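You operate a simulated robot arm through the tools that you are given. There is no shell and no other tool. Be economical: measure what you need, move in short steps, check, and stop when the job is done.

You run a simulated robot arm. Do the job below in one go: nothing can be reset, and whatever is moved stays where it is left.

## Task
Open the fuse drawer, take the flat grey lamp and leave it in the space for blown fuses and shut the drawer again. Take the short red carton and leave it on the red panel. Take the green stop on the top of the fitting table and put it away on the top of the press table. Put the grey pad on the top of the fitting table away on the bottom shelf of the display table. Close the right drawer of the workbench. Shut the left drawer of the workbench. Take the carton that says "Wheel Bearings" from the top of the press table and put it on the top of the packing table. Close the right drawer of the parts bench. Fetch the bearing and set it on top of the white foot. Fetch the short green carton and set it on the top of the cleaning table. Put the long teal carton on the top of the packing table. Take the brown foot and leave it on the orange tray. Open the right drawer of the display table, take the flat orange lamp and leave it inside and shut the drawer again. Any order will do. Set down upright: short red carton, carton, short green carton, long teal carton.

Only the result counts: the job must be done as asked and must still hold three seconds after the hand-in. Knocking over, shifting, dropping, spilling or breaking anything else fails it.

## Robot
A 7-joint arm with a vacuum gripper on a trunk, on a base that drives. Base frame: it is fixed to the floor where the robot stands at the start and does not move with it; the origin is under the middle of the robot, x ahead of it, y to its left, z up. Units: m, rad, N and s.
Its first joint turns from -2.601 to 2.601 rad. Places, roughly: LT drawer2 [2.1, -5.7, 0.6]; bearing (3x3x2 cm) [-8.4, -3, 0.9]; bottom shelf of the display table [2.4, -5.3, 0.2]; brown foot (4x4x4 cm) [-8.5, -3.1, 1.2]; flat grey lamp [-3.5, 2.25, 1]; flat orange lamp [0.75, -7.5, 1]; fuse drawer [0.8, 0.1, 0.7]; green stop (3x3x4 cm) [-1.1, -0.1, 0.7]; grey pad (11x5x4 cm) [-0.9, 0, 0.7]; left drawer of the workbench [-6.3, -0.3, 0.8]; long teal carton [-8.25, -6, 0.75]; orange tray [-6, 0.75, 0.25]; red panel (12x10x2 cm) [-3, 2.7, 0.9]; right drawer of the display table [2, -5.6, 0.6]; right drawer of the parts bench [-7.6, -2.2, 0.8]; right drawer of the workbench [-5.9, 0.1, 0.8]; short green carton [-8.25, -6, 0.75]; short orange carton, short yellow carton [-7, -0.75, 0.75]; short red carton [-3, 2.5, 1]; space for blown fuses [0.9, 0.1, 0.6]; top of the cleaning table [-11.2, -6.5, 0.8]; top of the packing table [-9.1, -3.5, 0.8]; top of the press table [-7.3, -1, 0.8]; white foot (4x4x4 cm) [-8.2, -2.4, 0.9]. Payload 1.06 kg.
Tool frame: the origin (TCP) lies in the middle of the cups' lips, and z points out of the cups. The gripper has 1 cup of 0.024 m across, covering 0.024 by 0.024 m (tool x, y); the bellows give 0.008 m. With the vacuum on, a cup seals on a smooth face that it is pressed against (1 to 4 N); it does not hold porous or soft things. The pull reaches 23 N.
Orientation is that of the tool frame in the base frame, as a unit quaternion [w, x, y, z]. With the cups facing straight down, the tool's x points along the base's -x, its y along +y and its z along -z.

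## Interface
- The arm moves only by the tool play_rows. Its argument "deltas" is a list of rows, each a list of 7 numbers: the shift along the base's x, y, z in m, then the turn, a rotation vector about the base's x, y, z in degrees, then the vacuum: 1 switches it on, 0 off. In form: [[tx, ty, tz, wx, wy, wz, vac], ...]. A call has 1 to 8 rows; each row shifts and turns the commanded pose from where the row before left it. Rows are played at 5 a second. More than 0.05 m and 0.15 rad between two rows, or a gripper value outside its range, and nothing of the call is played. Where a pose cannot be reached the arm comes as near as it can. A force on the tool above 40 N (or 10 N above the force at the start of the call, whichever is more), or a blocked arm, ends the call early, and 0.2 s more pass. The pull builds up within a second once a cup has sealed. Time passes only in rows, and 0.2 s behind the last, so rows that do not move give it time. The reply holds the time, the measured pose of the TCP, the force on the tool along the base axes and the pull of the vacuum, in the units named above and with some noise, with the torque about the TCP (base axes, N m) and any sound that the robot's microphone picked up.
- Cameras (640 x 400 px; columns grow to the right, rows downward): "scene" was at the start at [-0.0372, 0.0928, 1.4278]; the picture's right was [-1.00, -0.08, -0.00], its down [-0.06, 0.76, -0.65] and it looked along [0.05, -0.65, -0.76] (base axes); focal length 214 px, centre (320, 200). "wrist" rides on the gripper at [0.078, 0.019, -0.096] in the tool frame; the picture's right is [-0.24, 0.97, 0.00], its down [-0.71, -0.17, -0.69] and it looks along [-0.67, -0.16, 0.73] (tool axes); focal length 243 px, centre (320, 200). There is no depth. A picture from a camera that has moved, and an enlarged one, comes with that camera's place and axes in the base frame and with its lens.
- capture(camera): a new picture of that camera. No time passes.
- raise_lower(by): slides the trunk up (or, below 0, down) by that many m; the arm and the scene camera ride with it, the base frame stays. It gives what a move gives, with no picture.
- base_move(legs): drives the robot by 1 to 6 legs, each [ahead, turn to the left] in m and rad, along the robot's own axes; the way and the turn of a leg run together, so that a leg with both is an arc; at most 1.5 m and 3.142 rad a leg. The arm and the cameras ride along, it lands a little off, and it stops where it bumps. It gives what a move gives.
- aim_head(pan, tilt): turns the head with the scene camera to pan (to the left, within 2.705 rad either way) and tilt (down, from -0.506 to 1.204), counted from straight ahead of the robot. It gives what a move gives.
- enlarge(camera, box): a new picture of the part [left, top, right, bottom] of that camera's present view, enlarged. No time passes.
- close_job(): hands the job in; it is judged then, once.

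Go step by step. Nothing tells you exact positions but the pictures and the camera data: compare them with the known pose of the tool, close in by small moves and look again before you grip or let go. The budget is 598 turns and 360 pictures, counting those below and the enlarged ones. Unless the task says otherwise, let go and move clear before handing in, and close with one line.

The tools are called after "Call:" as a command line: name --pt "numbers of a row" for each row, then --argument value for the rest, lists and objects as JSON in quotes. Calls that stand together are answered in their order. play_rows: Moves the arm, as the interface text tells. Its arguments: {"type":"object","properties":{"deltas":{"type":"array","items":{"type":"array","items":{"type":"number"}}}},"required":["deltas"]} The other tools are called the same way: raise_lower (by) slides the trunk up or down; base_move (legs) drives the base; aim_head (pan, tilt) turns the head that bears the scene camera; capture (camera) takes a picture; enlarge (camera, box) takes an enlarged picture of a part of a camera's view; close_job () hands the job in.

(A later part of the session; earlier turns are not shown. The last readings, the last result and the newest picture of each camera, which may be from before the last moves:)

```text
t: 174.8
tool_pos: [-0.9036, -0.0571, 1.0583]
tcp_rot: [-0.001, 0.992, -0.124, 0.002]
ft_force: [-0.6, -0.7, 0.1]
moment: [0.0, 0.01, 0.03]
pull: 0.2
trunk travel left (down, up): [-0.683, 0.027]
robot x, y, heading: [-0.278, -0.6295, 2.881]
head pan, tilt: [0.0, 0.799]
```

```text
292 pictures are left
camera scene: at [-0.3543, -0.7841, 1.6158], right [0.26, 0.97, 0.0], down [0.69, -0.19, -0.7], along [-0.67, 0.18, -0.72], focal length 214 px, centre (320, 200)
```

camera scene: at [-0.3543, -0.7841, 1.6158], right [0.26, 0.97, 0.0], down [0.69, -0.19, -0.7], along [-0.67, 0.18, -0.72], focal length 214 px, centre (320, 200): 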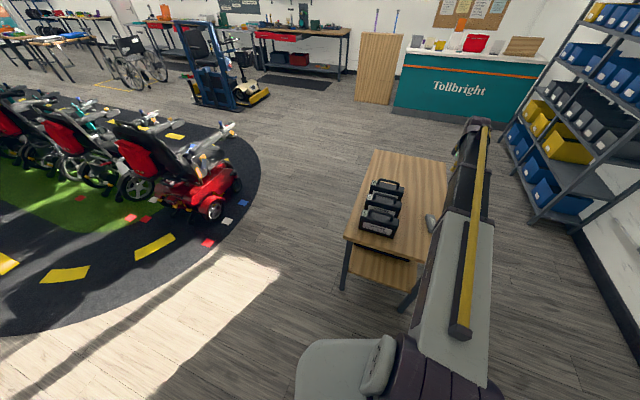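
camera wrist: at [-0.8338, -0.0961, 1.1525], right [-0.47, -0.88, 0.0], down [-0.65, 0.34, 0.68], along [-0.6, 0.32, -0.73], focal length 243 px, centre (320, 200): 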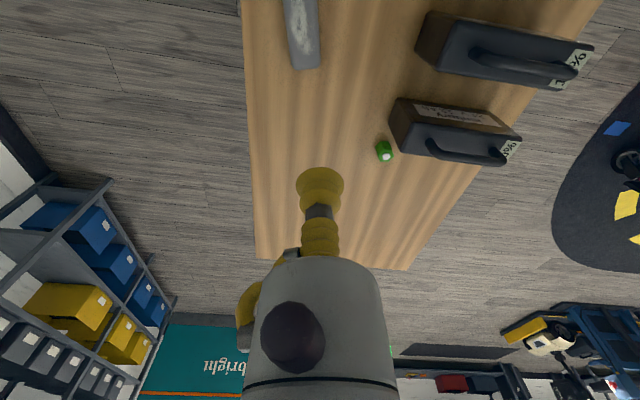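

Call:
play_rows --pt "0.04 0.012 0 0 0 0 0" --pt "0 0 -0.045 0 0 0 0" --pt "0 0 -0.045 0 0 0 0" --pt "0 0 -0.045 0 0 0 0"

Call:
capture --camera "wrist"

```text
t: 175.8
tool_pos: [-0.8656, -0.0465, 0.9244]
tcp_rot: [-0.001, 0.992, -0.124, 0.003]
ft_force: [-0.3, 0.6, -0.4]
moment: [0.01, 0.01, 0.0]
pull: 0.1
trunk travel left (down, up): [-0.683, 0.027]
robot x, y, heading: [-0.2772, -0.6293, 2.88]
head pan, tilt: [0.0, 0.799]
```

```text
291 pictures are left
camera wrist: at [-0.7971, -0.0848, 1.0185], right [-0.47, -0.88, 0.0], down [-0.65, 0.34, 0.68], along [-0.6, 0.32, -0.73], focal length 243 px, centre (320, 200)
```

wrist: 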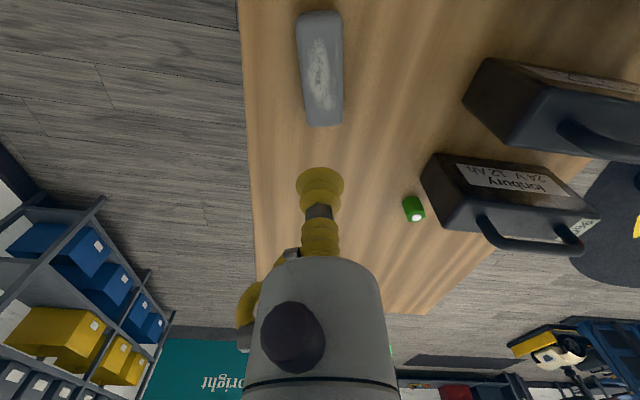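

Call:
play_rows --pt "0.002 -0.001 -0.045 0 0 0 0" --pt "0 0 -0.045 0 0 0 0" --pt "0 0 -0.03 0 0 0 0"

Call:
capture --camera "wrist"

```text
t: 176.6
tool_pos: [-0.8627, -0.0477, 0.8031]
tcp_rot: [-0.001, 0.992, -0.124, 0.003]
ft_force: [0.2, 0.3, 0.4]
moment: [-0.02, -0.02, 0.01]
pull: 0.1
trunk travel left (down, up): [-0.683, 0.027]
robot x, y, heading: [-0.2776, -0.6286, 2.877]
head pan, tilt: [0.0, 0.799]
```

```text
290 pictures are left
camera wrist: at [-0.794, -0.0863, 0.8983], right [-0.47, -0.88, 0.0], down [-0.65, 0.34, 0.68], along [-0.6, 0.32, -0.73], focal length 243 px, centre (320, 200)
```

wrist: 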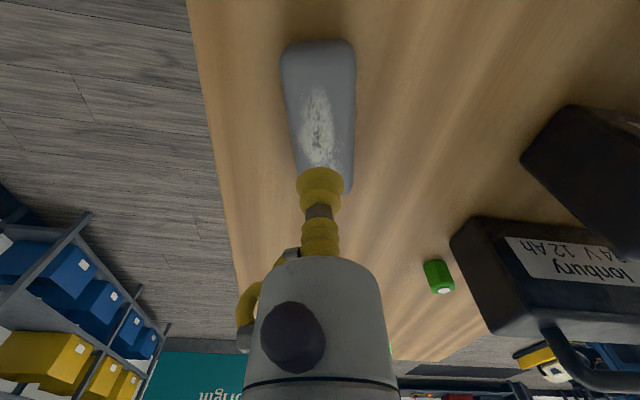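

Call:
play_rows --pt "0.003 -0.001 -0.04 0 0 0 0" --pt "0 0 -0.012 0 0 0 1" --pt "0 0 -0.005 0 0 0 1" --pt "0 0 0 0 0 0 1"

```text
t: 177.6
tool_pos: [-0.8606, -0.048, 0.7482]
tcp_rot: [-0.001, 0.992, -0.124, 0.001]
ft_force: [-2.4, 2.0, 17.6]
moment: [-0.03, 0.0, 0.0]
pull: 23.0
trunk travel left (down, up): [-0.683, 0.027]
robot x, y, heading: [-0.2777, -0.6315, 2.878]
head pan, tilt: [0.0, 0.799]
```

Call:
play_rows --pt "0 0 0.02 0 0 0 1" --pt "0 0 0.045 0 0 0 1" --pt "0 0 0.045 0 0 0 1" --pt "0 0 0.045 0 0 0 1" --pt "0 0 0.045 0 0 0 1" --pt "0 0 0.045 0 0 0 1" --pt "0 0 0.045 0 0 0 1"

Call:
base_move --legs '[[-0.4, 0]]'

Call:
aim_head --pan 2.4 --tilt 0.35

Call:
capture --camera "scene"

Call:
aim_head --pan 1.4 --tilt 0.35

Call:
capture --camera "scene"

```text
t: 179.2
tool_pos: [-0.8595, -0.0456, 1.0389]
tcp_rot: [-0.001, 0.992, -0.125, 0.002]
ft_force: [0.3, -0.2, -1.1]
moment: [-0.01, -0.02, 0.01]
pull: 23.2
trunk travel left (down, up): [-0.683, 0.027]
robot x, y, heading: [-0.275, -0.63, 2.877]
head pan, tilt: [0.0, 0.799]
```

```text
t: 181.7
tool_pos: [-0.4706, -0.1476, 1.0392]
tcp_rot: [-0.001, 0.992, -0.126, 0.003]
ft_force: [-0.3, -0.7, -0.8]
moment: [0.04, -0.02, -0.02]
pull: 23.0
trunk travel left (down, up): [-0.683, 0.027]
robot x, y, heading: [0.1082, -0.7368, 2.875]
head pan, tilt: [0.0, 0.799]
```

```text
t: 183.9
tool_pos: [-0.4696, -0.1485, 1.0379]
tcp_rot: [-0.001, 0.992, -0.126, 0.003]
ft_force: [0.6, -0.1, -1.4]
moment: [0.0, -0.04, 0.03]
pull: 23.6
trunk travel left (down, up): [-0.683, 0.027]
robot x, y, heading: [0.1064, -0.7342, 2.874]
head pan, tilt: [2.4, 0.351]
```

```text
289 pictures are left
camera scene: at [0.1594, -0.99, 1.6555], right [-0.85, -0.53, 0.0], down [-0.18, 0.29, -0.94], along [0.5, -0.8, -0.34], focal length 214 px, centre (320, 200)
```

scene: 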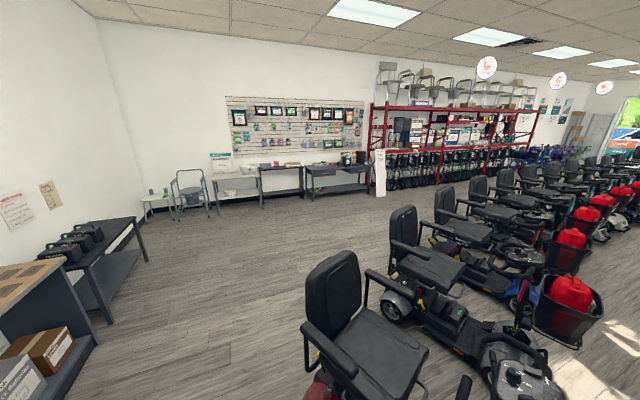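

```text
t: 185.2
tool_pos: [-0.4697, -0.1485, 1.0377]
tcp_rot: [-0.001, 0.992, -0.126, 0.002]
ft_force: [-0.5, -0.4, -0.6]
moment: [0.03, -0.03, 0.0]
pull: 22.9
trunk travel left (down, up): [-0.683, 0.027]
robot x, y, heading: [0.1098, -0.7353, 2.869]
head pan, tilt: [1.4, 0.351]
```

```text
288 pictures are left
camera scene: at [0.0703, -0.9954, 1.6555], right [-0.91, 0.42, 0.0], down [0.15, 0.31, -0.94], along [-0.4, -0.85, -0.34], focal length 214 px, centre (320, 200)
```

scene: 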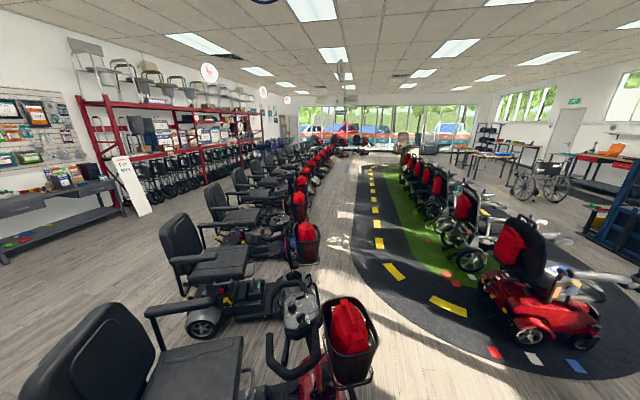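

Call:
play_rows --pt "0.03 -0.035 0 0 0 0 1" --pt "0.03 -0.035 0 0 0 0 1" --pt "0.01 -0.035 0 0 0 0 1" --pt "0.0 -0.035 0 0 0 0 1"

Call:
base_move --legs '[[0, 2.92]]'

Call:
aim_head --pan 0 --tilt 0.5

Call:
capture --camera "scene"

```text
t: 186.2
tool_pos: [-0.4003, -0.29, 1.038]
tcp_rot: [-0.001, 0.992, -0.126, 0.003]
ft_force: [-0.6, -0.4, -1.3]
moment: [-0.01, 0.0, -0.03]
pull: 22.9
trunk travel left (down, up): [-0.683, 0.027]
robot x, y, heading: [0.112, -0.7362, 2.877]
head pan, tilt: [1.4, 0.351]
```

```text
t: 193.4
tool_pos: [0.5073, -1.2855, 1.0376]
tcp_rot: [-0.003, 0.236, 0.972, -0.002]
ft_force: [0.5, 0.0, -1.5]
moment: [0.01, 0.04, 0.01]
pull: 23.3
trunk travel left (down, up): [-0.683, 0.027]
robot x, y, heading: [0.1073, -0.7378, -0.494]
head pan, tilt: [1.4, 0.351]
```

```text
t: 195.0
tool_pos: [0.5083, -1.2859, 1.0376]
tcp_rot: [-0.003, 0.238, 0.971, -0.002]
ft_force: [-0.8, 0.3, -0.3]
moment: [-0.01, 0.06, 0.0]
pull: 23.2
trunk travel left (down, up): [-0.683, 0.027]
robot x, y, heading: [0.1126, -0.7398, -0.5]
head pan, tilt: [0.0, 0.499]
```

```text
287 pictures are left
camera scene: at [0.2331, -0.6076, 1.6418], right [-0.47, -0.88, 0.0], down [-0.42, 0.23, -0.88], along [0.77, -0.42, -0.48], focal length 214 px, centre (320, 200)
```

scene: 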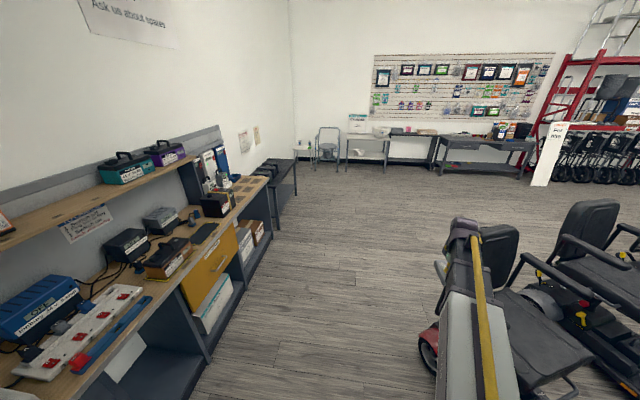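

Call:
play_rows --pt "0.025 0.035 0 0 0 0 1" --pt "0.025 0.035 0 0 0 0 1" --pt "0.025 0.035 0 0 0 0 1" --pt "0.025 0.035 0 0 0 0 1" --pt "0.025 0.035 0 0 0 0 1" --pt "0.025 0.035 0 0 0 0 1" --pt "0.025 0.035 0 0 0 0 1" --pt "0.025 0.035 0 0 0 0 1"

Call:
base_move --legs '[[0, 0.03], [1.3, 0], [0.4, 0]]'

Call:
aim_head --pan -0.7 --tilt 0.5

Call:
capture --camera "scene"

```text
t: 196.8
tool_pos: [0.7091, -1.0053, 1.0365]
tcp_rot: [-0.002, 0.238, 0.971, -0.001]
ft_force: [-0.2, -0.1, -1.1]
moment: [0.02, 0.04, -0.01]
pull: 22.7
trunk travel left (down, up): [-0.683, 0.027]
robot x, y, heading: [0.1124, -0.7339, -0.496]
head pan, tilt: [0.0, 0.499]
```

```text
t: 205.7
tool_pos: [2.2218, -1.7502, 1.0377]
tcp_rot: [-0.004, 0.225, 0.974, -0.001]
ft_force: [-0.1, 0.2, -1.0]
moment: [-0.01, 0.01, 0.0]
pull: 22.6
trunk travel left (down, up): [-0.683, 0.027]
robot x, y, heading: [1.6146, -1.4932, -0.463]
head pan, tilt: [0.0, 0.499]
```

```text
t: 206.8
tool_pos: [2.2221, -1.7488, 1.0356]
tcp_rot: [-0.003, 0.224, 0.975, -0.001]
ft_force: [-0.8, -0.2, -1.5]
moment: [0.02, 0.03, 0.02]
pull: 22.8
trunk travel left (down, up): [-0.683, 0.027]
robot x, y, heading: [1.6154, -1.4937, -0.47]
head pan, tilt: [-0.7, 0.499]
```

```text
286 pictures are left
camera scene: at [1.6905, -1.4062, 1.6418], right [-0.92, -0.39, 0.0], down [-0.19, 0.44, -0.88], along [0.34, -0.81, -0.48], focal length 214 px, centre (320, 200)
```

scene: 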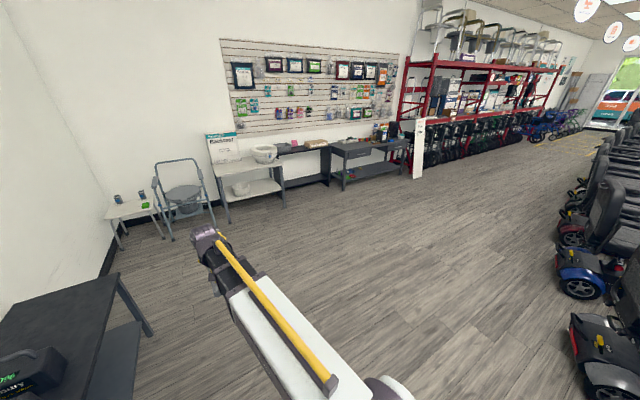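

Call:
base_move --legs '[[0, -1.13], [1.5, 0], [1.5, 0], [0, 0.975]]'

Call:
aim_head --pan 0 --tilt 0.7

Call:
capture --camera "scene"

```text
t: 226.5
tool_pos: [2.0958, -4.8057, 1.0363]
tcp_rot: [-0.003, 0.29, 0.957, -0.002]
ft_force: [0.6, 0.6, -1.5]
moment: [0.01, 0.0, 0.05]
pull: 22.6
trunk travel left (down, up): [-0.683, 0.027]
robot x, y, heading: [1.5303, -4.4742, -0.603]
head pan, tilt: [-0.7, 0.499]
```

```text
t: 227.6
tool_pos: [2.0972, -4.8053, 1.0369]
tcp_rot: [-0.004, 0.289, 0.957, 0.0]
ft_force: [0.6, -0.7, -1.6]
moment: [0.02, 0.01, 0.01]
pull: 22.5
trunk travel left (down, up): [-0.683, 0.027]
robot x, y, heading: [1.5308, -4.4739, -0.605]
head pan, tilt: [0.0, 0.7]
```

```text
285 pictures are left
camera scene: at [1.6616, -4.3546, 1.6241], right [-0.57, -0.82, 0.0], down [-0.53, 0.37, -0.77], along [0.63, -0.43, -0.64], focal length 214 px, centre (320, 200)
```

scene: 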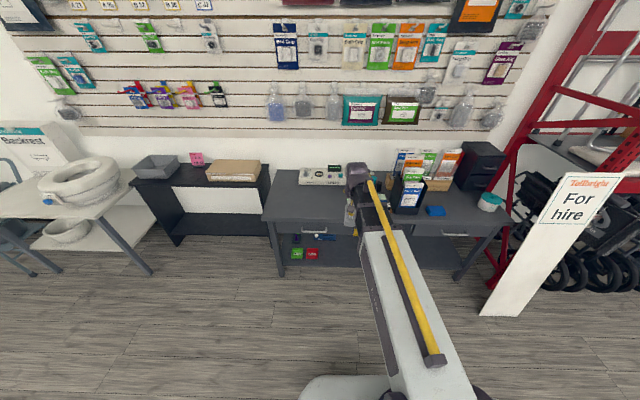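

Call:
enlarge --camera "scene" --box '[250, 160, 530, 300]'

Call:
capture --camera "wrist"

```text
2.29 times, centred on (390, 230) of scene
camera zoom: at [1.6616, -4.3546, 1.6241], right [-0.57, -0.82, 0.0], down [-0.53, 0.37, -0.77], along [0.63, -0.43, -0.64], focal length 490 px, centre (160, 131)
```

zoom: 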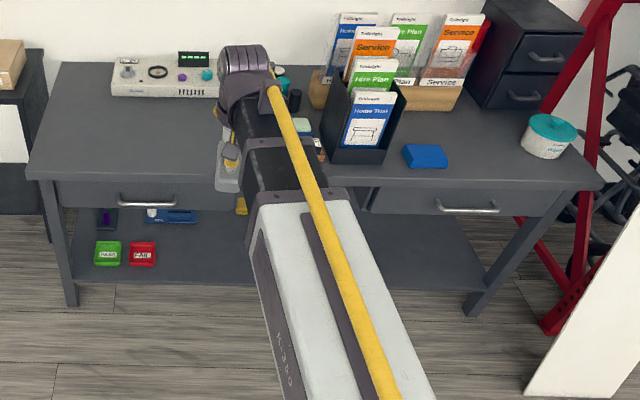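

```text
283 pictures are left
camera wrist: at [2.041, -4.7476, 1.1308], right [0.73, 0.68, 0.0], down [0.5, -0.54, 0.68], along [0.46, -0.5, -0.73], focal length 243 px, centre (320, 200)
```

wrist: 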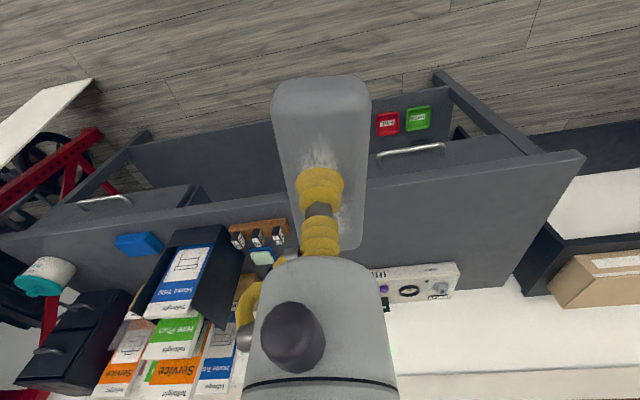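

Call:
play_rows --pt "-0.01 -0.03 0 0 0 8.18 1" --pt "-0.01 -0.03 0 0 0 8.18 1" --pt "-0.01 -0.03 0 0 0 8.18 1" --pt "-0.01 -0.03 0 0 0 8.18 1" --pt "-0.01 -0.03 0 0 0 8.18 1" --pt "-0.01 -0.03 0 0 0 8.18 1" --pt "-0.01 -0.03 0 0 0 8.18 1" --pt "-0.01 -0.03 0 0 0 8.18 1"

Call:
play_rows --pt "0 0 0 0 0 8.18 1" --pt "0 0 0 0 0 8.18 1" --pt "0 0 0 0 0 8.18 1" --pt "0 0 0 -4.78 -6.64 0 1" --pt "0 0 0 -4.78 -6.64 0 1" --pt "0 0 0 -4.78 -6.64 0 1" --pt "0 0 0 -4.78 -6.64 0 1"

Call:
capture --camera "scene"

```text
t: 229.4
tool_pos: [2.0172, -5.0481, 1.037]
tcp_rot: [-0.002, -0.274, 0.962, -0.002]
ft_force: [0.3, -0.1, -1.0]
moment: [-0.01, 0.02, 0.01]
pull: 23.2
trunk travel left (down, up): [-0.683, 0.027]
robot x, y, heading: [1.5323, -4.4736, -0.601]
head pan, tilt: [0.0, 0.7]
```

```text
t: 231.0
tool_pos: [2.0165, -5.0451, 1.0366]
tcp_rot: [0.123, -0.452, 0.845, -0.257]
ft_force: [0.5, -0.2, -1.5]
moment: [0.03, 0.03, 0.02]
pull: 22.8
trunk travel left (down, up): [-0.683, 0.027]
robot x, y, heading: [1.5325, -4.4698, -0.601]
head pan, tilt: [0.0, 0.7]
```

```text
282 pictures are left
camera scene: at [1.6615, -4.3545, 1.6241], right [-0.57, -0.82, 0.0], down [-0.53, 0.37, -0.76], along [0.63, -0.43, -0.64], focal length 214 px, centre (320, 200)
```

scene: 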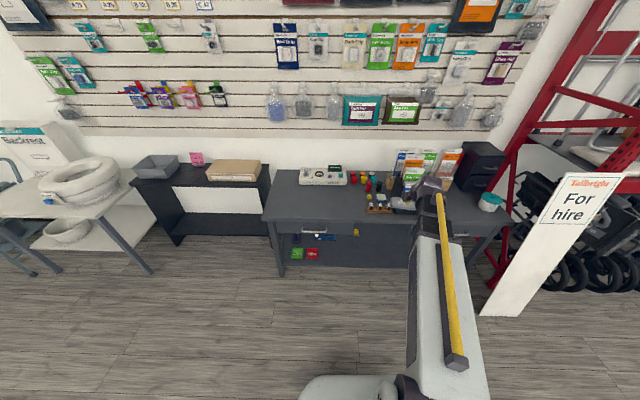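

Call:
play_rows --pt "0 0 0 -4.78 -6.64 0 1" --pt "0 0 0 -4.78 -6.64 0 1" --pt "0 0 0 -4.78 -6.64 0 1" --pt "0 0 0 -4.78 -6.64 0 1" --pt "0 0 0 -4.78 -6.64 0 1" --pt "0 0 0 -4.78 -6.64 0 1" --pt "0 0 0 -4.78 -6.64 0 1"

Call:
raise_lower --by -0.35

Call:
capture --camera "scene"

```text
t: 232.6
tool_pos: [2.0198, -5.0472, 1.0474]
tcp_rot: [0.269, -0.369, 0.696, -0.554]
ft_force: [0.0, 0.2, -1.3]
moment: [0.0, 0.0, -0.04]
pull: 23.0
out of reach, approached as far as the arm can: row 6, 7
trunk travel left (down, up): [-0.683, 0.027]
robot x, y, heading: [1.5287, -4.4716, -0.605]
head pan, tilt: [0.0, 0.7]
```

```text
t: 236.0
tool_pos: [2.0191, -5.0474, 0.6965]
tcp_rot: [0.268, -0.371, 0.697, -0.552]
ft_force: [0.0, -0.2, -1.4]
moment: [0.01, 0.02, -0.01]
pull: 23.2
trunk travel left (down, up): [-0.333, 0.377]
robot x, y, heading: [1.5267, -4.4692, -0.604]
head pan, tilt: [0.0, 0.7]
```

```text
281 pictures are left
camera scene: at [1.6615, -4.3546, 1.2741], right [-0.57, -0.82, 0.0], down [-0.53, 0.37, -0.76], along [0.63, -0.43, -0.64], focal length 214 px, centre (320, 200)
```

scene: 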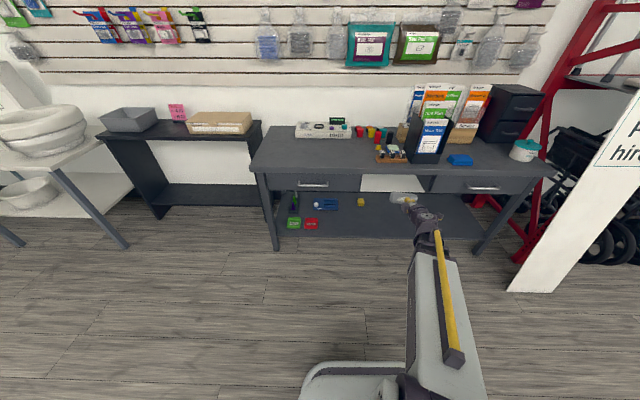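

Call:
play_rows --pt "0.024 -0.018 -0.02 0 0 0 1" --pt "0.024 -0.018 -0.02 0 0 0 1" --pt "0.024 -0.018 -0.02 0 0 0 1" --pt "0.024 -0.018 -0.02 0 0 0 1"

Call:
capture --camera "wrist"

```text
t: 237.0
tool_pos: [2.1262, -5.1201, 0.6491]
tcp_rot: [0.265, -0.37, 0.702, -0.548]
ft_force: [-0.1, 0.1, -1.1]
moment: [0.01, 0.0, 0.0]
pull: 22.4
out of reach, approached as far as the arm can: row 1, 2, 3, 4
trunk travel left (down, up): [-0.333, 0.377]
robot x, y, heading: [1.5304, -4.4743, -0.603]
head pan, tilt: [0.0, 0.7]
```

```text
280 pictures are left
camera wrist: at [2.0005, -5.1261, 0.6567], right [-0.08, 0.31, -0.95], down [-0.08, 0.94, 0.32], along [0.99, 0.1, -0.05], focal length 243 px, centre (320, 200)
```

wrist: 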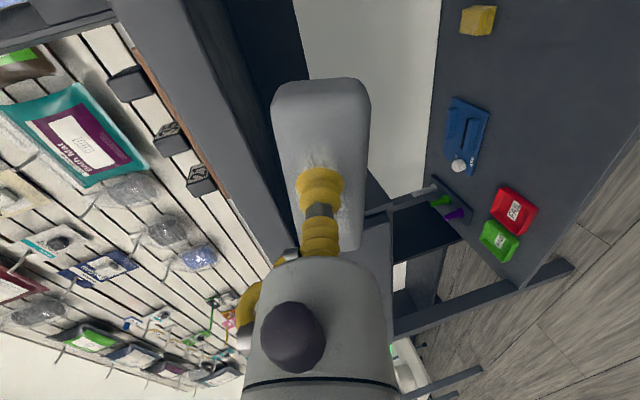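

Call:
play_rows --pt "0 0 0 3.8 5.27 0 1" --pt "0 0 0 3.8 5.27 0 1"

Call:
raise_lower --by -0.3

Call:
capture --camera "scene"

Call:
capture --camera "wrist"

```text
t: 237.6
tool_pos: [2.1262, -5.1199, 0.6496]
tcp_rot: [0.227, -0.4, 0.754, -0.469]
ft_force: [-0.4, 0.5, -1.2]
moment: [0.0, 0.02, 0.0]
pull: 23.1
trunk travel left (down, up): [-0.333, 0.377]
robot x, y, heading: [1.53, -4.4738, -0.606]
head pan, tilt: [0.0, 0.7]
```

```text
t: 240.6
tool_pos: [2.1253, -5.1197, 0.35]
tcp_rot: [0.228, -0.401, 0.754, -0.469]
ft_force: [0.3, -0.1, -0.7]
moment: [-0.03, 0.01, 0.0]
pull: 22.4
trunk travel left (down, up): [-0.033, 0.677]
robot x, y, heading: [1.5316, -4.4759, -0.606]
head pan, tilt: [0.0, 0.7]
```

```text
279 pictures are left
camera scene: at [1.6615, -4.3546, 0.9741], right [-0.57, -0.82, 0.0], down [-0.53, 0.37, -0.76], along [0.63, -0.43, -0.64], focal length 214 px, centre (320, 200)
```

scene: 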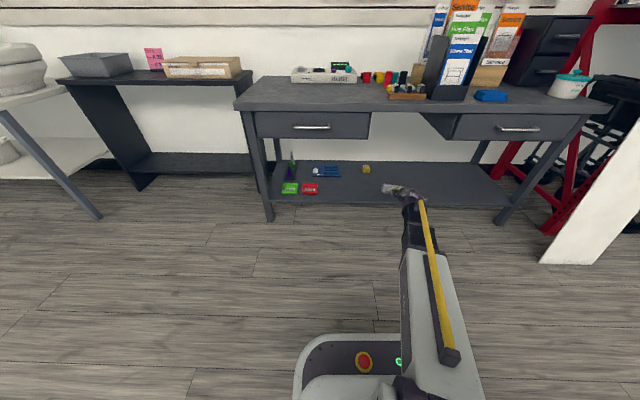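

```text
278 pictures are left
camera wrist: at [2.0038, -5.1292, 0.3778], right [-0.24, 0.42, -0.87], down [-0.02, 0.9, 0.44], along [0.97, 0.12, -0.21], focal length 243 px, centre (320, 200)
```

wrist: 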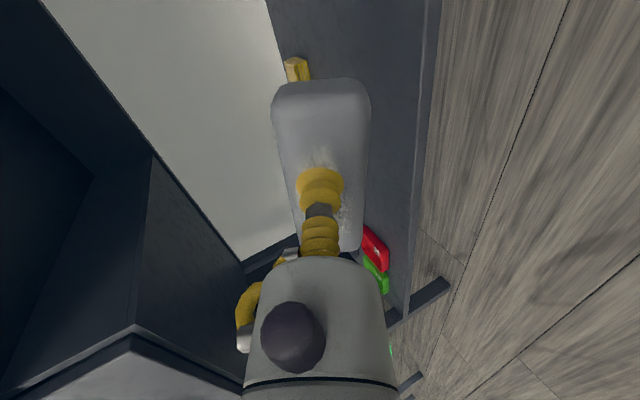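

Call:
play_rows --pt "0 0 -0.02 -3.0 -4.15 0 1" --pt "0 0 -0.02 -3.0 -4.15 0 1" --pt "0 0 -0.02 0 0 0 1" --pt "0 0 -0.02 0 0 0 1" --pt "0 0 -0.02 0 0 0 1"

Call:
capture --camera "scene"

```text
t: 241.8
tool_pos: [2.1414, -5.1211, 0.2927]
tcp_rot: [0.256, -0.377, 0.717, -0.527]
ft_force: [0.5, -0.1, -0.9]
moment: [0.05, 0.01, 0.02]
pull: 23.2
out of reach, approached as far as the arm can: row 3, 4, 5
trunk travel left (down, up): [-0.033, 0.677]
robot x, y, heading: [1.5336, -4.4712, -0.603]
head pan, tilt: [0.0, 0.7]
```

```text
277 pictures are left
camera scene: at [1.6615, -4.3546, 0.9741], right [-0.57, -0.82, 0.0], down [-0.53, 0.37, -0.76], along [0.63, -0.43, -0.64], focal length 214 px, centre (320, 200)
```

scene: 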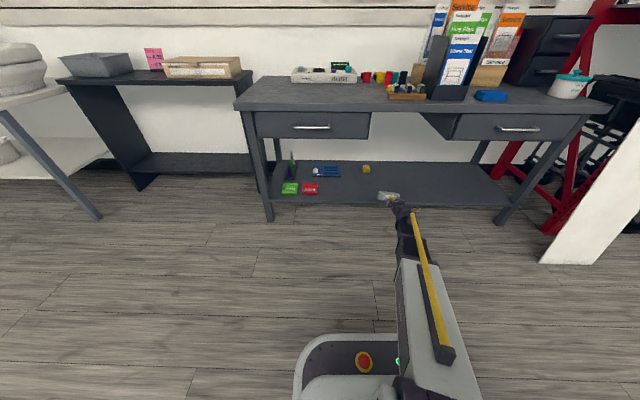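

Call:
raise_lower --by -0.03

Call:
play_rows --pt "-0.027 0.019 0 0 0 0 1" --pt "-0.027 0.019 0 0 0 0 1" --pt "-0.027 0.019 0 0 0 0 1"

```text
t: 242.5
tool_pos: [2.1412, -5.1211, 0.2623]
tcp_rot: [0.254, -0.377, 0.717, -0.527]
ft_force: [-0.2, 0.3, -1.5]
moment: [0.0, 0.0, 0.0]
pull: 23.0
trunk travel left (down, up): [-0.003, 0.707]
robot x, y, heading: [1.5288, -4.4694, -0.604]
head pan, tilt: [0.0, 0.7]
```

```text
t: 243.3
tool_pos: [2.066, -5.0662, 0.2822]
tcp_rot: [0.253, -0.378, 0.722, -0.522]
ft_force: [0.4, -0.1, -1.7]
moment: [-0.03, 0.03, 0.02]
pull: 22.6
out of reach, approached as far as the arm can: row 2, 3
trunk travel left (down, up): [-0.003, 0.707]
robot x, y, heading: [1.5281, -4.4772, -0.595]
head pan, tilt: [0.0, 0.7]
```

Call:
play_rows --pt "0 0 0 4.78 6.64 0 1" --pt "0 0 0 4.78 6.64 0 1" --pt "0 0 0 4.78 6.64 0 1" --pt "0 0 0 4.78 6.64 0 1" --pt "0 0 0 4.78 6.64 0 1"

Call:
capture --camera "scene"

```text
t: 244.5
tool_pos: [2.068, -5.0669, 0.2807]
tcp_rot: [0.112, -0.45, 0.853, -0.239]
ft_force: [0.0, 1.1, -1.2]
moment: [-0.03, 0.03, 0.01]
pull: 22.8
trunk travel left (down, up): [-0.003, 0.707]
robot x, y, heading: [1.5347, -4.4717, -0.602]
head pan, tilt: [0.0, 0.7]
```

```text
276 pictures are left
camera scene: at [1.6615, -4.3546, 0.944], right [-0.57, -0.82, 0.0], down [-0.53, 0.37, -0.76], along [0.63, -0.43, -0.64], focal length 214 px, centre (320, 200)
```

scene: 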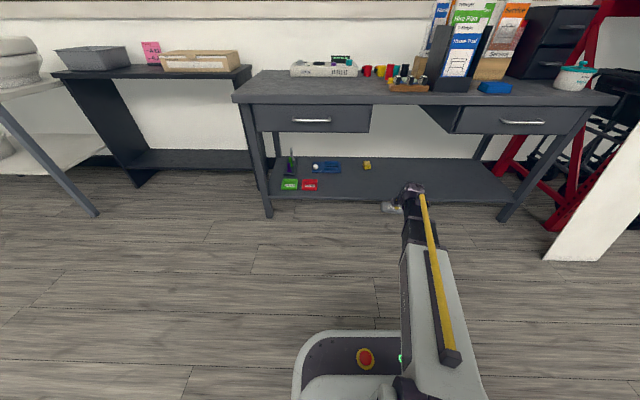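

Call:
play_rows --pt "-0.018 -0.024 0 0 0 0 1"

Call:
base_move --legs '[[0.15, 0]]'

Call:
capture --camera "wrist"

Call:
capture --camera "scene"

```text
t: 244.9
tool_pos: [2.0488, -5.091, 0.2808]
tcp_rot: [0.113, -0.451, 0.853, -0.239]
ft_force: [0.0, -0.4, -1.4]
moment: [-0.01, 0.04, -0.01]
pull: 22.6
trunk travel left (down, up): [-0.003, 0.707]
robot x, y, heading: [1.5302, -4.4734, -0.609]
head pan, tilt: [0.0, 0.7]
```

```text
t: 246.3
tool_pos: [2.1683, -5.1754, 0.2811]
tcp_rot: [0.113, -0.451, 0.852, -0.24]
ft_force: [-0.1, 0.4, -1.5]
moment: [-0.03, 0.01, 0.0]
pull: 22.6
trunk travel left (down, up): [-0.003, 0.707]
robot x, y, heading: [1.6502, -4.5574, -0.602]
head pan, tilt: [0.0, 0.7]
```

```text
275 pictures are left
camera wrist: at [2.071, -5.2019, 0.354], right [-0.56, 0.66, -0.5], down [0.25, 0.71, 0.66], along [0.79, 0.25, -0.56], focal length 243 px, centre (320, 200)
```

wrist: 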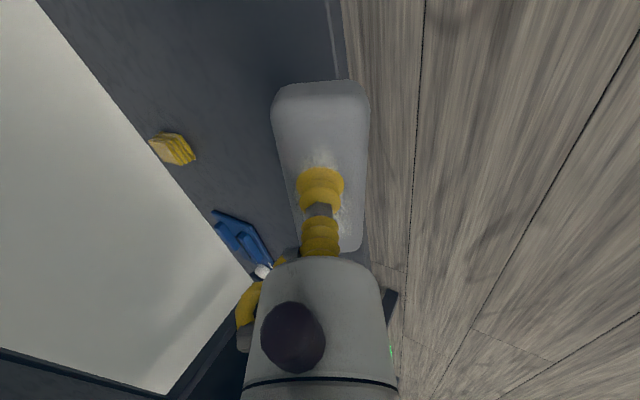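

```text
274 pictures are left
camera scene: at [1.7835, -4.4388, 0.944], right [-0.57, -0.82, 0.0], down [-0.53, 0.37, -0.76], along [0.63, -0.43, -0.64], focal length 214 px, centre (320, 200)
```

scene: 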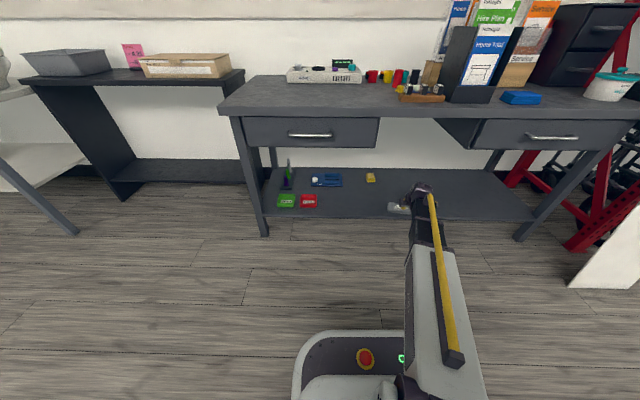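

Call:
base_move --legs '[[0.125, 0]]'

Call:
play_rows --pt "0 0 -0.02 0 0 0 1" --pt "0 0 -0.015 0 0 0 1"

Call:
capture --camera "wrist"

Call:
capture --camera "scene"

```text
t: 247.6
tool_pos: [2.2741, -5.2493, 0.2812]
tcp_rot: [0.112, -0.45, 0.853, -0.24]
ft_force: [-0.6, -0.1, -1.4]
moment: [0.01, -0.01, -0.02]
pull: 22.7
trunk travel left (down, up): [-0.003, 0.707]
robot x, y, heading: [1.7571, -4.6271, -0.6]
head pan, tilt: [0.0, 0.7]
```

```text
t: 248.2
tool_pos: [2.2715, -5.2491, 0.2467]
tcp_rot: [0.112, -0.45, 0.853, -0.24]
ft_force: [0.1, 0.5, -1.5]
moment: [-0.01, 0.02, -0.02]
pull: 23.1
trunk travel left (down, up): [-0.003, 0.707]
robot x, y, heading: [1.7608, -4.6272, -0.604]
head pan, tilt: [0.0, 0.7]
```

```text
273 pictures are left
camera wrist: at [2.1739, -5.2754, 0.3194], right [-0.56, 0.66, -0.5], down [0.25, 0.71, 0.66], along [0.79, 0.24, -0.56], focal length 243 px, centre (320, 200)
```

wrist: 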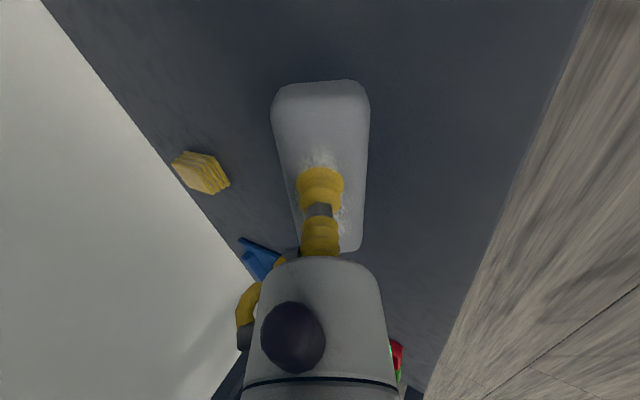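

```text
272 pictures are left
camera scene: at [1.8882, -4.5112, 0.9441], right [-0.57, -0.82, 0.0], down [-0.53, 0.37, -0.76], along [0.63, -0.44, -0.64], focal length 214 px, centre (320, 200)
```

scene: 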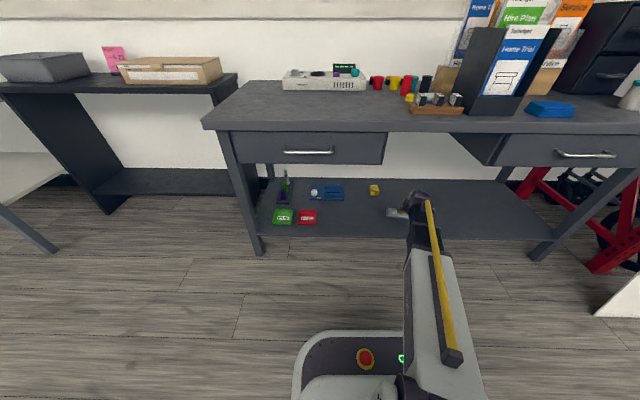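

Call:
play_rows --pt "0 0 -0.01 0 0 0 1" --pt "0 0 -0.008 0 0 0 1"

Call:
play_rows --pt "0 0 -0.007 0 0 0 1" --pt "0 0 -0.004 0 0 0 1"

Call:
capture --camera "wrist"

```text
t: 248.8
tool_pos: [2.2725, -5.2489, 0.2268]
tcp_rot: [0.113, -0.45, 0.853, -0.24]
ft_force: [0.1, -0.4, -1.7]
moment: [-0.01, 0.04, 0.01]
pull: 23.3
trunk travel left (down, up): [-0.003, 0.707]
robot x, y, heading: [1.7585, -4.6241, -0.606]
head pan, tilt: [0.0, 0.7]
```

```text
t: 249.4
tool_pos: [2.274, -5.2466, 0.22]
tcp_rot: [0.115, -0.45, 0.852, -0.241]
ft_force: [11.3, 10.6, 21.0]
moment: [-0.22, 0.28, -0.03]
pull: 23.0
trunk travel left (down, up): [-0.003, 0.707]
robot x, y, heading: [1.7552, -4.6272, -0.606]
head pan, tilt: [0.0, 0.7]
```

```text
271 pictures are left
camera wrist: at [2.1757, -5.2732, 0.2921], right [-0.56, 0.66, -0.51], down [0.24, 0.71, 0.66], along [0.79, 0.24, -0.56], focal length 243 px, centre (320, 200)
```

wrist: 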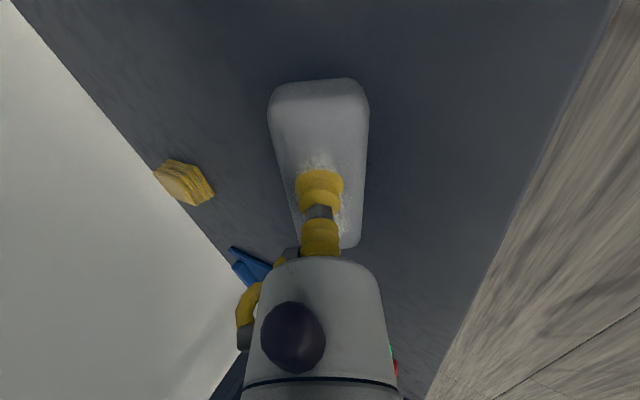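

Call:
play_rows --pt "0 0 0.002 0 0 0 1" --pt "0 0 0 0 0 0 0" --pt "0 0 0 0 0 0 0" --pt "0 0 0 0 0 0 0" --pt "-0.004 0.003 0.01 0 0 0 0" --pt "-0.008 0.006 0.02 0 0 0 0" --pt "-0.008 0.006 0.02 0 0 0 0"

Call:
capture --camera "wrist"

```text
t: 251.0
tool_pos: [2.2521, -5.2341, 0.2684]
tcp_rot: [0.112, -0.45, 0.853, -0.241]
ft_force: [-0.2, -0.6, -0.6]
moment: [0.02, 0.02, 0.0]
pull: 0.0
trunk travel left (down, up): [-0.003, 0.707]
robot x, y, heading: [1.7614, -4.6273, -0.606]
head pan, tilt: [0.0, 0.7]
```

```text
270 pictures are left
camera wrist: at [2.1539, -5.2605, 0.3419], right [-0.56, 0.66, -0.5], down [0.25, 0.71, 0.66], along [0.79, 0.24, -0.56], focal length 243 px, centre (320, 200)
```

wrist: 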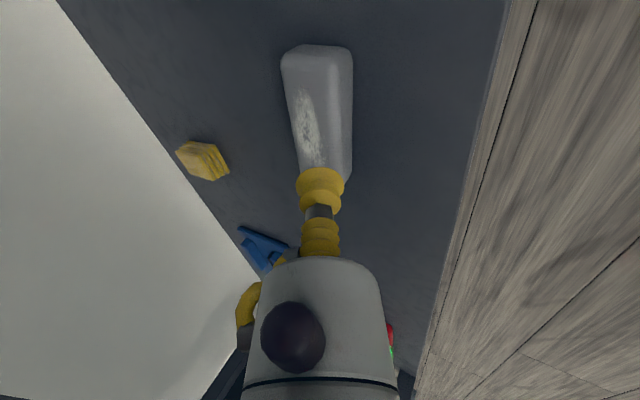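

Call:
base_move --legs '[[-0.5, 0]]'

Call:
raise_lower --by 0.4

Call:
play_rows --pt "0 0 0.0 0 0 -8.18 0" --pt "0 0 0.0 0 0 -8.18 0" --pt "0 0 0.0 0 0 -8.18 0" --pt "0 0 0.0 0 0 -8.18 0" --pt "0 0 0.0 0 0 -8.18 0" --pt "0 0 0.0 0 0 -8.18 0" --pt "0 0 0.0 0 0 -8.18 0" --pt "0 0 0.0 0 0 -8.18 0"

```text
t: 253.9
tool_pos: [1.8484, -4.9541, 0.2685]
tcp_rot: [0.113, -0.449, 0.853, -0.24]
ft_force: [0.6, 0.2, 0.3]
moment: [-0.02, 0.02, 0.0]
pull: 0.0
trunk travel left (down, up): [-0.003, 0.707]
robot x, y, heading: [1.3535, -4.3494, -0.608]
head pan, tilt: [0.0, 0.7]
```

```text
t: 257.7
tool_pos: [1.8494, -4.9546, 0.6686]
tcp_rot: [0.112, -0.449, 0.853, -0.24]
ft_force: [-0.3, 0.8, 0.3]
moment: [0.0, 0.01, -0.02]
pull: 0.1
trunk travel left (down, up): [-0.403, 0.307]
robot x, y, heading: [1.3513, -4.3475, -0.607]
head pan, tilt: [0.0, 0.7]
```

```text
t: 259.5
tool_pos: [1.8487, -4.9551, 0.6707]
tcp_rot: [-0.036, 0.084, 0.96, -0.263]
ft_force: [0.3, 1.0, 0.1]
moment: [-0.02, -0.01, 0.02]
pull: 0.0
trunk travel left (down, up): [-0.403, 0.307]
robot x, y, heading: [1.3526, -4.3441, -0.609]
head pan, tilt: [0.0, 0.7]
```

Call:
play_rows --pt "0 0 0.03 7.56 -1.71 0 0" --pt "0 0 0.03 7.56 -1.71 0 0" --pt "0 0 0.03 7.56 -1.71 0 0" --pt "0 0 0.03 7.56 -1.71 0 0"

Call:
raise_lower --by 0.3

```text
t: 260.5
tool_pos: [1.8485, -4.9567, 0.7904]
tcp_rot: [0.001, 0.086, 0.996, 0.003]
ft_force: [0.9, 1.2, 0.3]
moment: [-0.02, -0.01, 0.0]
pull: 0.0
trunk travel left (down, up): [-0.403, 0.307]
robot x, y, heading: [1.351, -4.3532, -0.607]
head pan, tilt: [0.0, 0.7]
```

```text
t: 263.5
tool_pos: [1.8493, -4.9575, 1.0907]
tcp_rot: [0.002, 0.086, 0.996, 0.002]
ft_force: [0.4, 0.3, 0.6]
moment: [-0.01, 0.0, -0.01]
pull: 0.0
trunk travel left (down, up): [-0.703, 0.007]
robot x, y, heading: [1.3528, -4.3479, -0.601]
head pan, tilt: [0.0, 0.7]
```

Call:
play_rows --pt "-0.02 0.03 0 0 0 -8.5 0" --pt "-0.02 0.03 0 0 0 -8.5 0" --pt "-0.02 0.03 0 0 0 -8.5 0"

Call:
base_move --legs '[[0, -1.0], [0.45, 0], [0, 0.98]]'

Call:
capture --camera "scene"

```text
t: 264.3
tool_pos: [1.7883, -4.867, 1.0918]
tcp_rot: [0.001, 0.306, 0.952, 0.002]
ft_force: [0.6, 0.1, -0.4]
moment: [-0.02, 0.0, 0.02]
pull: 0.0
trunk travel left (down, up): [-0.703, 0.007]
robot x, y, heading: [1.3531, -4.3505, -0.603]
head pan, tilt: [0.0, 0.7]
```

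```text
t: 272.1
tool_pos: [1.7569, -5.3342, 1.0912]
tcp_rot: [0.001, 0.319, 0.948, 0.001]
ft_force: [-0.4, -0.3, -0.1]
moment: [0.0, 0.03, 0.0]
pull: 0.0
trunk travel left (down, up): [-0.703, 0.007]
robot x, y, heading: [1.338, -4.8051, -0.632]
head pan, tilt: [0.0, 0.7]
```

```text
269 pictures are left
camera scene: at [1.4719, -4.6901, 1.644], right [-0.59, -0.8, 0.0], down [-0.52, 0.38, -0.76], along [0.62, -0.45, -0.64], focal length 214 px, centre (320, 200)
```

scene: 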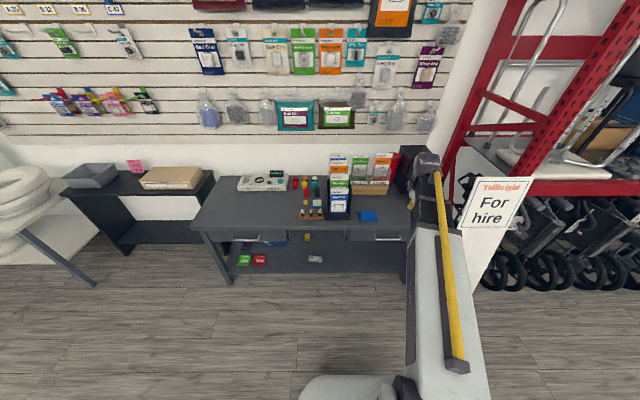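

Call:
play_rows --pt "0.02 0 0 -4.78 -6.64 0 0" --pt "0.02 0 0 -4.78 -6.64 0 0" --pt "0.02 0 0 -4.78 -6.64 0 0" --pt "0.02 0 0 -4.78 -6.64 0 0" --pt "0.02 0 0 -4.78 -6.64 0 0" --pt "0.016 0 0 -4.78 -6.64 0 0" --pt "0 0 0 -4.78 -6.64 0 0" --pt "0 0 0 -4.78 -6.64 0 0"

Call:
play_rows --pt "0 0 -0.03 -4.78 -6.64 0 0" --pt "0 0 -0.03 -4.78 -6.64 0 0" --pt "0 0 -0.016 -4.78 -6.64 0 0"

Call:
raise_lower --by -0.4

Call:
capture --camera "scene"

Call:
capture --camera "wrist"

```text
t: 273.9
tool_pos: [1.8742, -5.3344, 1.0925]
tcp_rot: [0.519, 0.266, 0.796, -0.159]
ft_force: [-0.3, -0.1, 0.4]
moment: [0.0, -0.01, 0.02]
pull: 0.1
trunk travel left (down, up): [-0.703, 0.007]
robot x, y, heading: [1.3403, -4.8072, -0.64]
head pan, tilt: [0.0, 0.7]
```

```text
t: 274.9
tool_pos: [1.8862, -5.3121, 0.9924]
tcp_rot: [0.63, 0.13, 0.737, -0.208]
ft_force: [0.1, 0.3, 0.7]
moment: [0.02, 0.01, 0.02]
pull: 0.1
trunk travel left (down, up): [-0.703, 0.007]
robot x, y, heading: [1.3374, -4.8026, -0.636]
head pan, tilt: [0.0, 0.7]
stopped in row 3: the arm was blocked; the commanded pose is now the measured one
```

```text
t: 278.7
tool_pos: [1.8867, -5.3119, 0.5921]
tcp_rot: [0.63, 0.129, 0.737, -0.207]
ft_force: [0.9, 0.1, -0.7]
moment: [0.02, 0.03, 0.0]
pull: 0.1
trunk travel left (down, up): [-0.303, 0.407]
robot x, y, heading: [1.3374, -4.8027, -0.64]
head pan, tilt: [0.0, 0.7]
```

```text
268 pictures are left
camera scene: at [1.4718, -4.6902, 1.2441], right [-0.59, -0.8, 0.0], down [-0.52, 0.38, -0.76], along [0.62, -0.45, -0.64], focal length 214 px, centre (320, 200)
```

scene: 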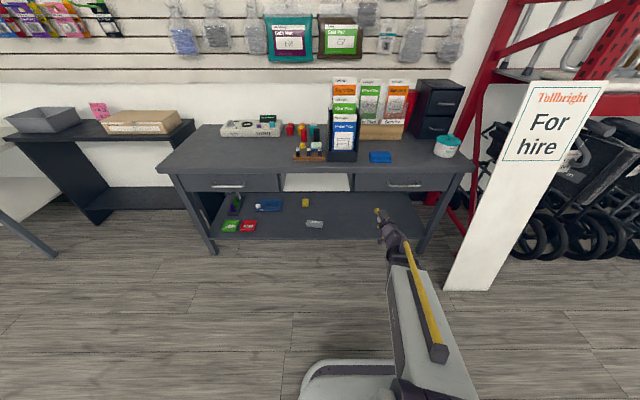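

```text
267 pictures are left
camera wrist: at [1.7956, -5.2577, 0.5222], right [0.48, 0.87, 0.09], down [-0.56, 0.22, 0.8], along [0.68, -0.44, 0.59], focal length 243 px, centre (320, 200)
```

wrist: 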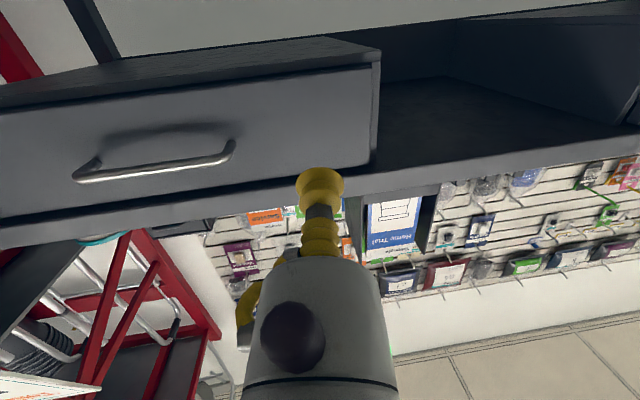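

Call:
play_rows --pt "0 0 0.01 -2 -2.8 -3.75 0" --pt "0 0 0.01 -2 -2.8 -3.75 0"

Call:
capture --camera "wrist"

```text
t: 279.3
tool_pos: [1.8853, -5.3116, 0.6116]
tcp_rot: [0.655, 0.166, 0.687, -0.268]
ft_force: [-1.0, -0.5, -0.2]
moment: [0.0, 0.01, 0.01]
pull: 0.1
trunk travel left (down, up): [-0.303, 0.407]
robot x, y, heading: [1.3327, -4.804, -0.636]
head pan, tilt: [0.0, 0.7]
```

```text
266 pictures are left
camera wrist: at [1.8107, -5.2517, 0.5296], right [0.58, 0.81, 0.09], down [-0.59, 0.35, 0.73], along [0.56, -0.47, 0.68], focal length 243 px, centre (320, 200)
```

wrist: 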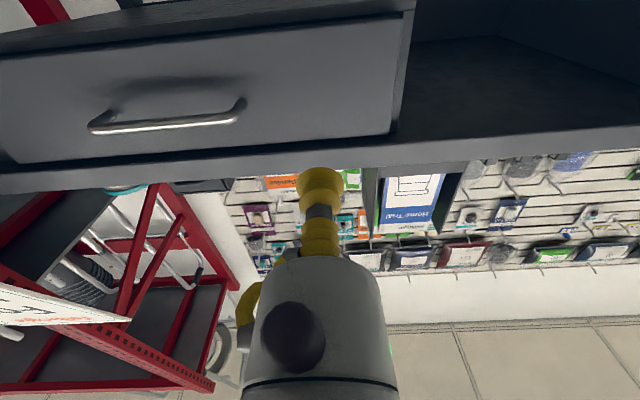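

Call:
play_rows --pt "0.0324 -0.0234 0 0 0 0 0" --pt "0.0324 -0.0234 0 0 0 0 0" --pt "0.0324 -0.0234 0 0 0 0 0" --pt "0.0162 -0.0117 0 0 0 0 0"

Call:
capture --camera "wrist"

```text
t: 280.3
tool_pos: [1.9956, -5.3941, 0.6126]
tcp_rot: [0.655, 0.164, 0.688, -0.266]
ft_force: [-0.7, -0.4, 0.0]
moment: [0.01, 0.01, 0.02]
pull: 0.0
trunk travel left (down, up): [-0.303, 0.407]
robot x, y, heading: [1.3359, -4.8019, -0.642]
head pan, tilt: [0.0, 0.7]
```

```text
265 pictures are left
camera wrist: at [1.9217, -5.3338, 0.5304], right [0.58, 0.81, 0.09], down [-0.59, 0.35, 0.73], along [0.56, -0.47, 0.68], focal length 243 px, centre (320, 200)
```

wrist: 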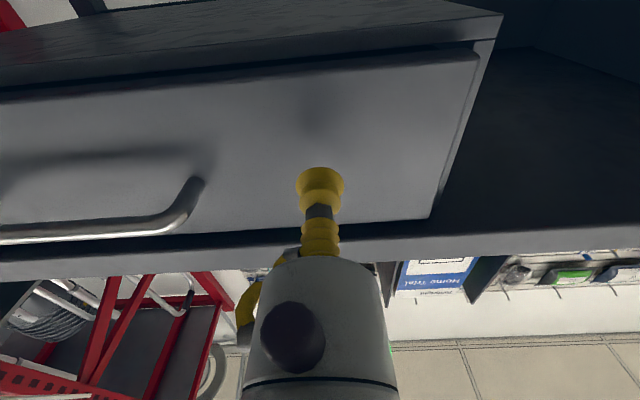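

Call:
play_rows --pt "0.0081 -0.0058 0 0 0 0 1" --pt "0.0081 -0.0058 0 0 0 0 1" --pt "0.0057 -0.0041 0 0 0 0 1"

Call:
capture --camera "wrist"

```text
t: 281.1
tool_pos: [2.0203, -5.4095, 0.6125]
tcp_rot: [0.655, 0.164, 0.688, -0.267]
ft_force: [1.7, -1.2, -0.8]
moment: [-0.04, 0.01, -0.14]
pull: 23.1
trunk travel left (down, up): [-0.303, 0.407]
robot x, y, heading: [1.3388, -4.8035, -0.637]
head pan, tilt: [0.0, 0.7]
```

```text
264 pictures are left
camera wrist: at [1.9457, -5.3496, 0.5306], right [0.58, 0.81, 0.09], down [-0.59, 0.35, 0.73], along [0.56, -0.47, 0.68], focal length 243 px, centre (320, 200)
```

wrist: 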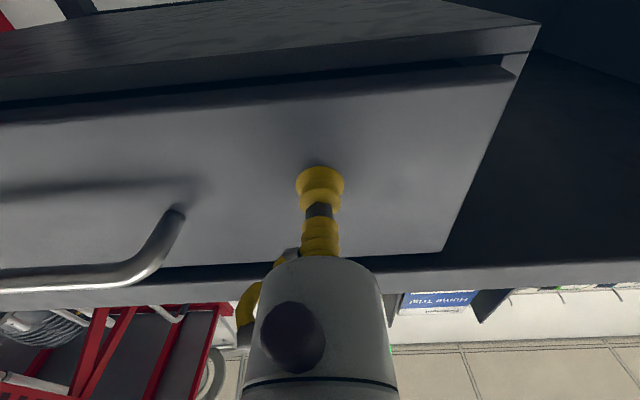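

Call:
base_move --legs '[[-0.13, 0], [-0.13, 0]]'

Call:
capture --camera "scene"

```text
t: 283.2
tool_pos: [1.8115, -5.2553, 0.6132]
tcp_rot: [0.655, 0.164, 0.688, -0.266]
ft_force: [-3.3, -6.8, 0.8]
moment: [0.02, 0.0, 0.0]
pull: 23.3
trunk travel left (down, up): [-0.303, 0.407]
robot x, y, heading: [1.1317, -4.6477, -0.634]
head pan, tilt: [0.0, 0.7]
```

```text
263 pictures are left
camera scene: at [1.2627, -4.5361, 1.2442], right [-0.59, -0.8, 0.0], down [-0.52, 0.38, -0.76], along [0.62, -0.45, -0.64], focal length 214 px, centre (320, 200)
```

scene: 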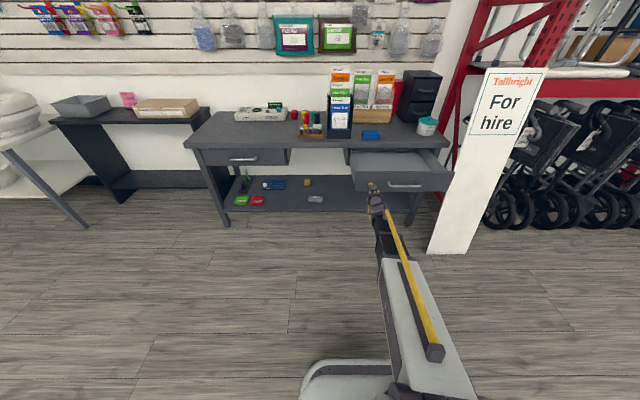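

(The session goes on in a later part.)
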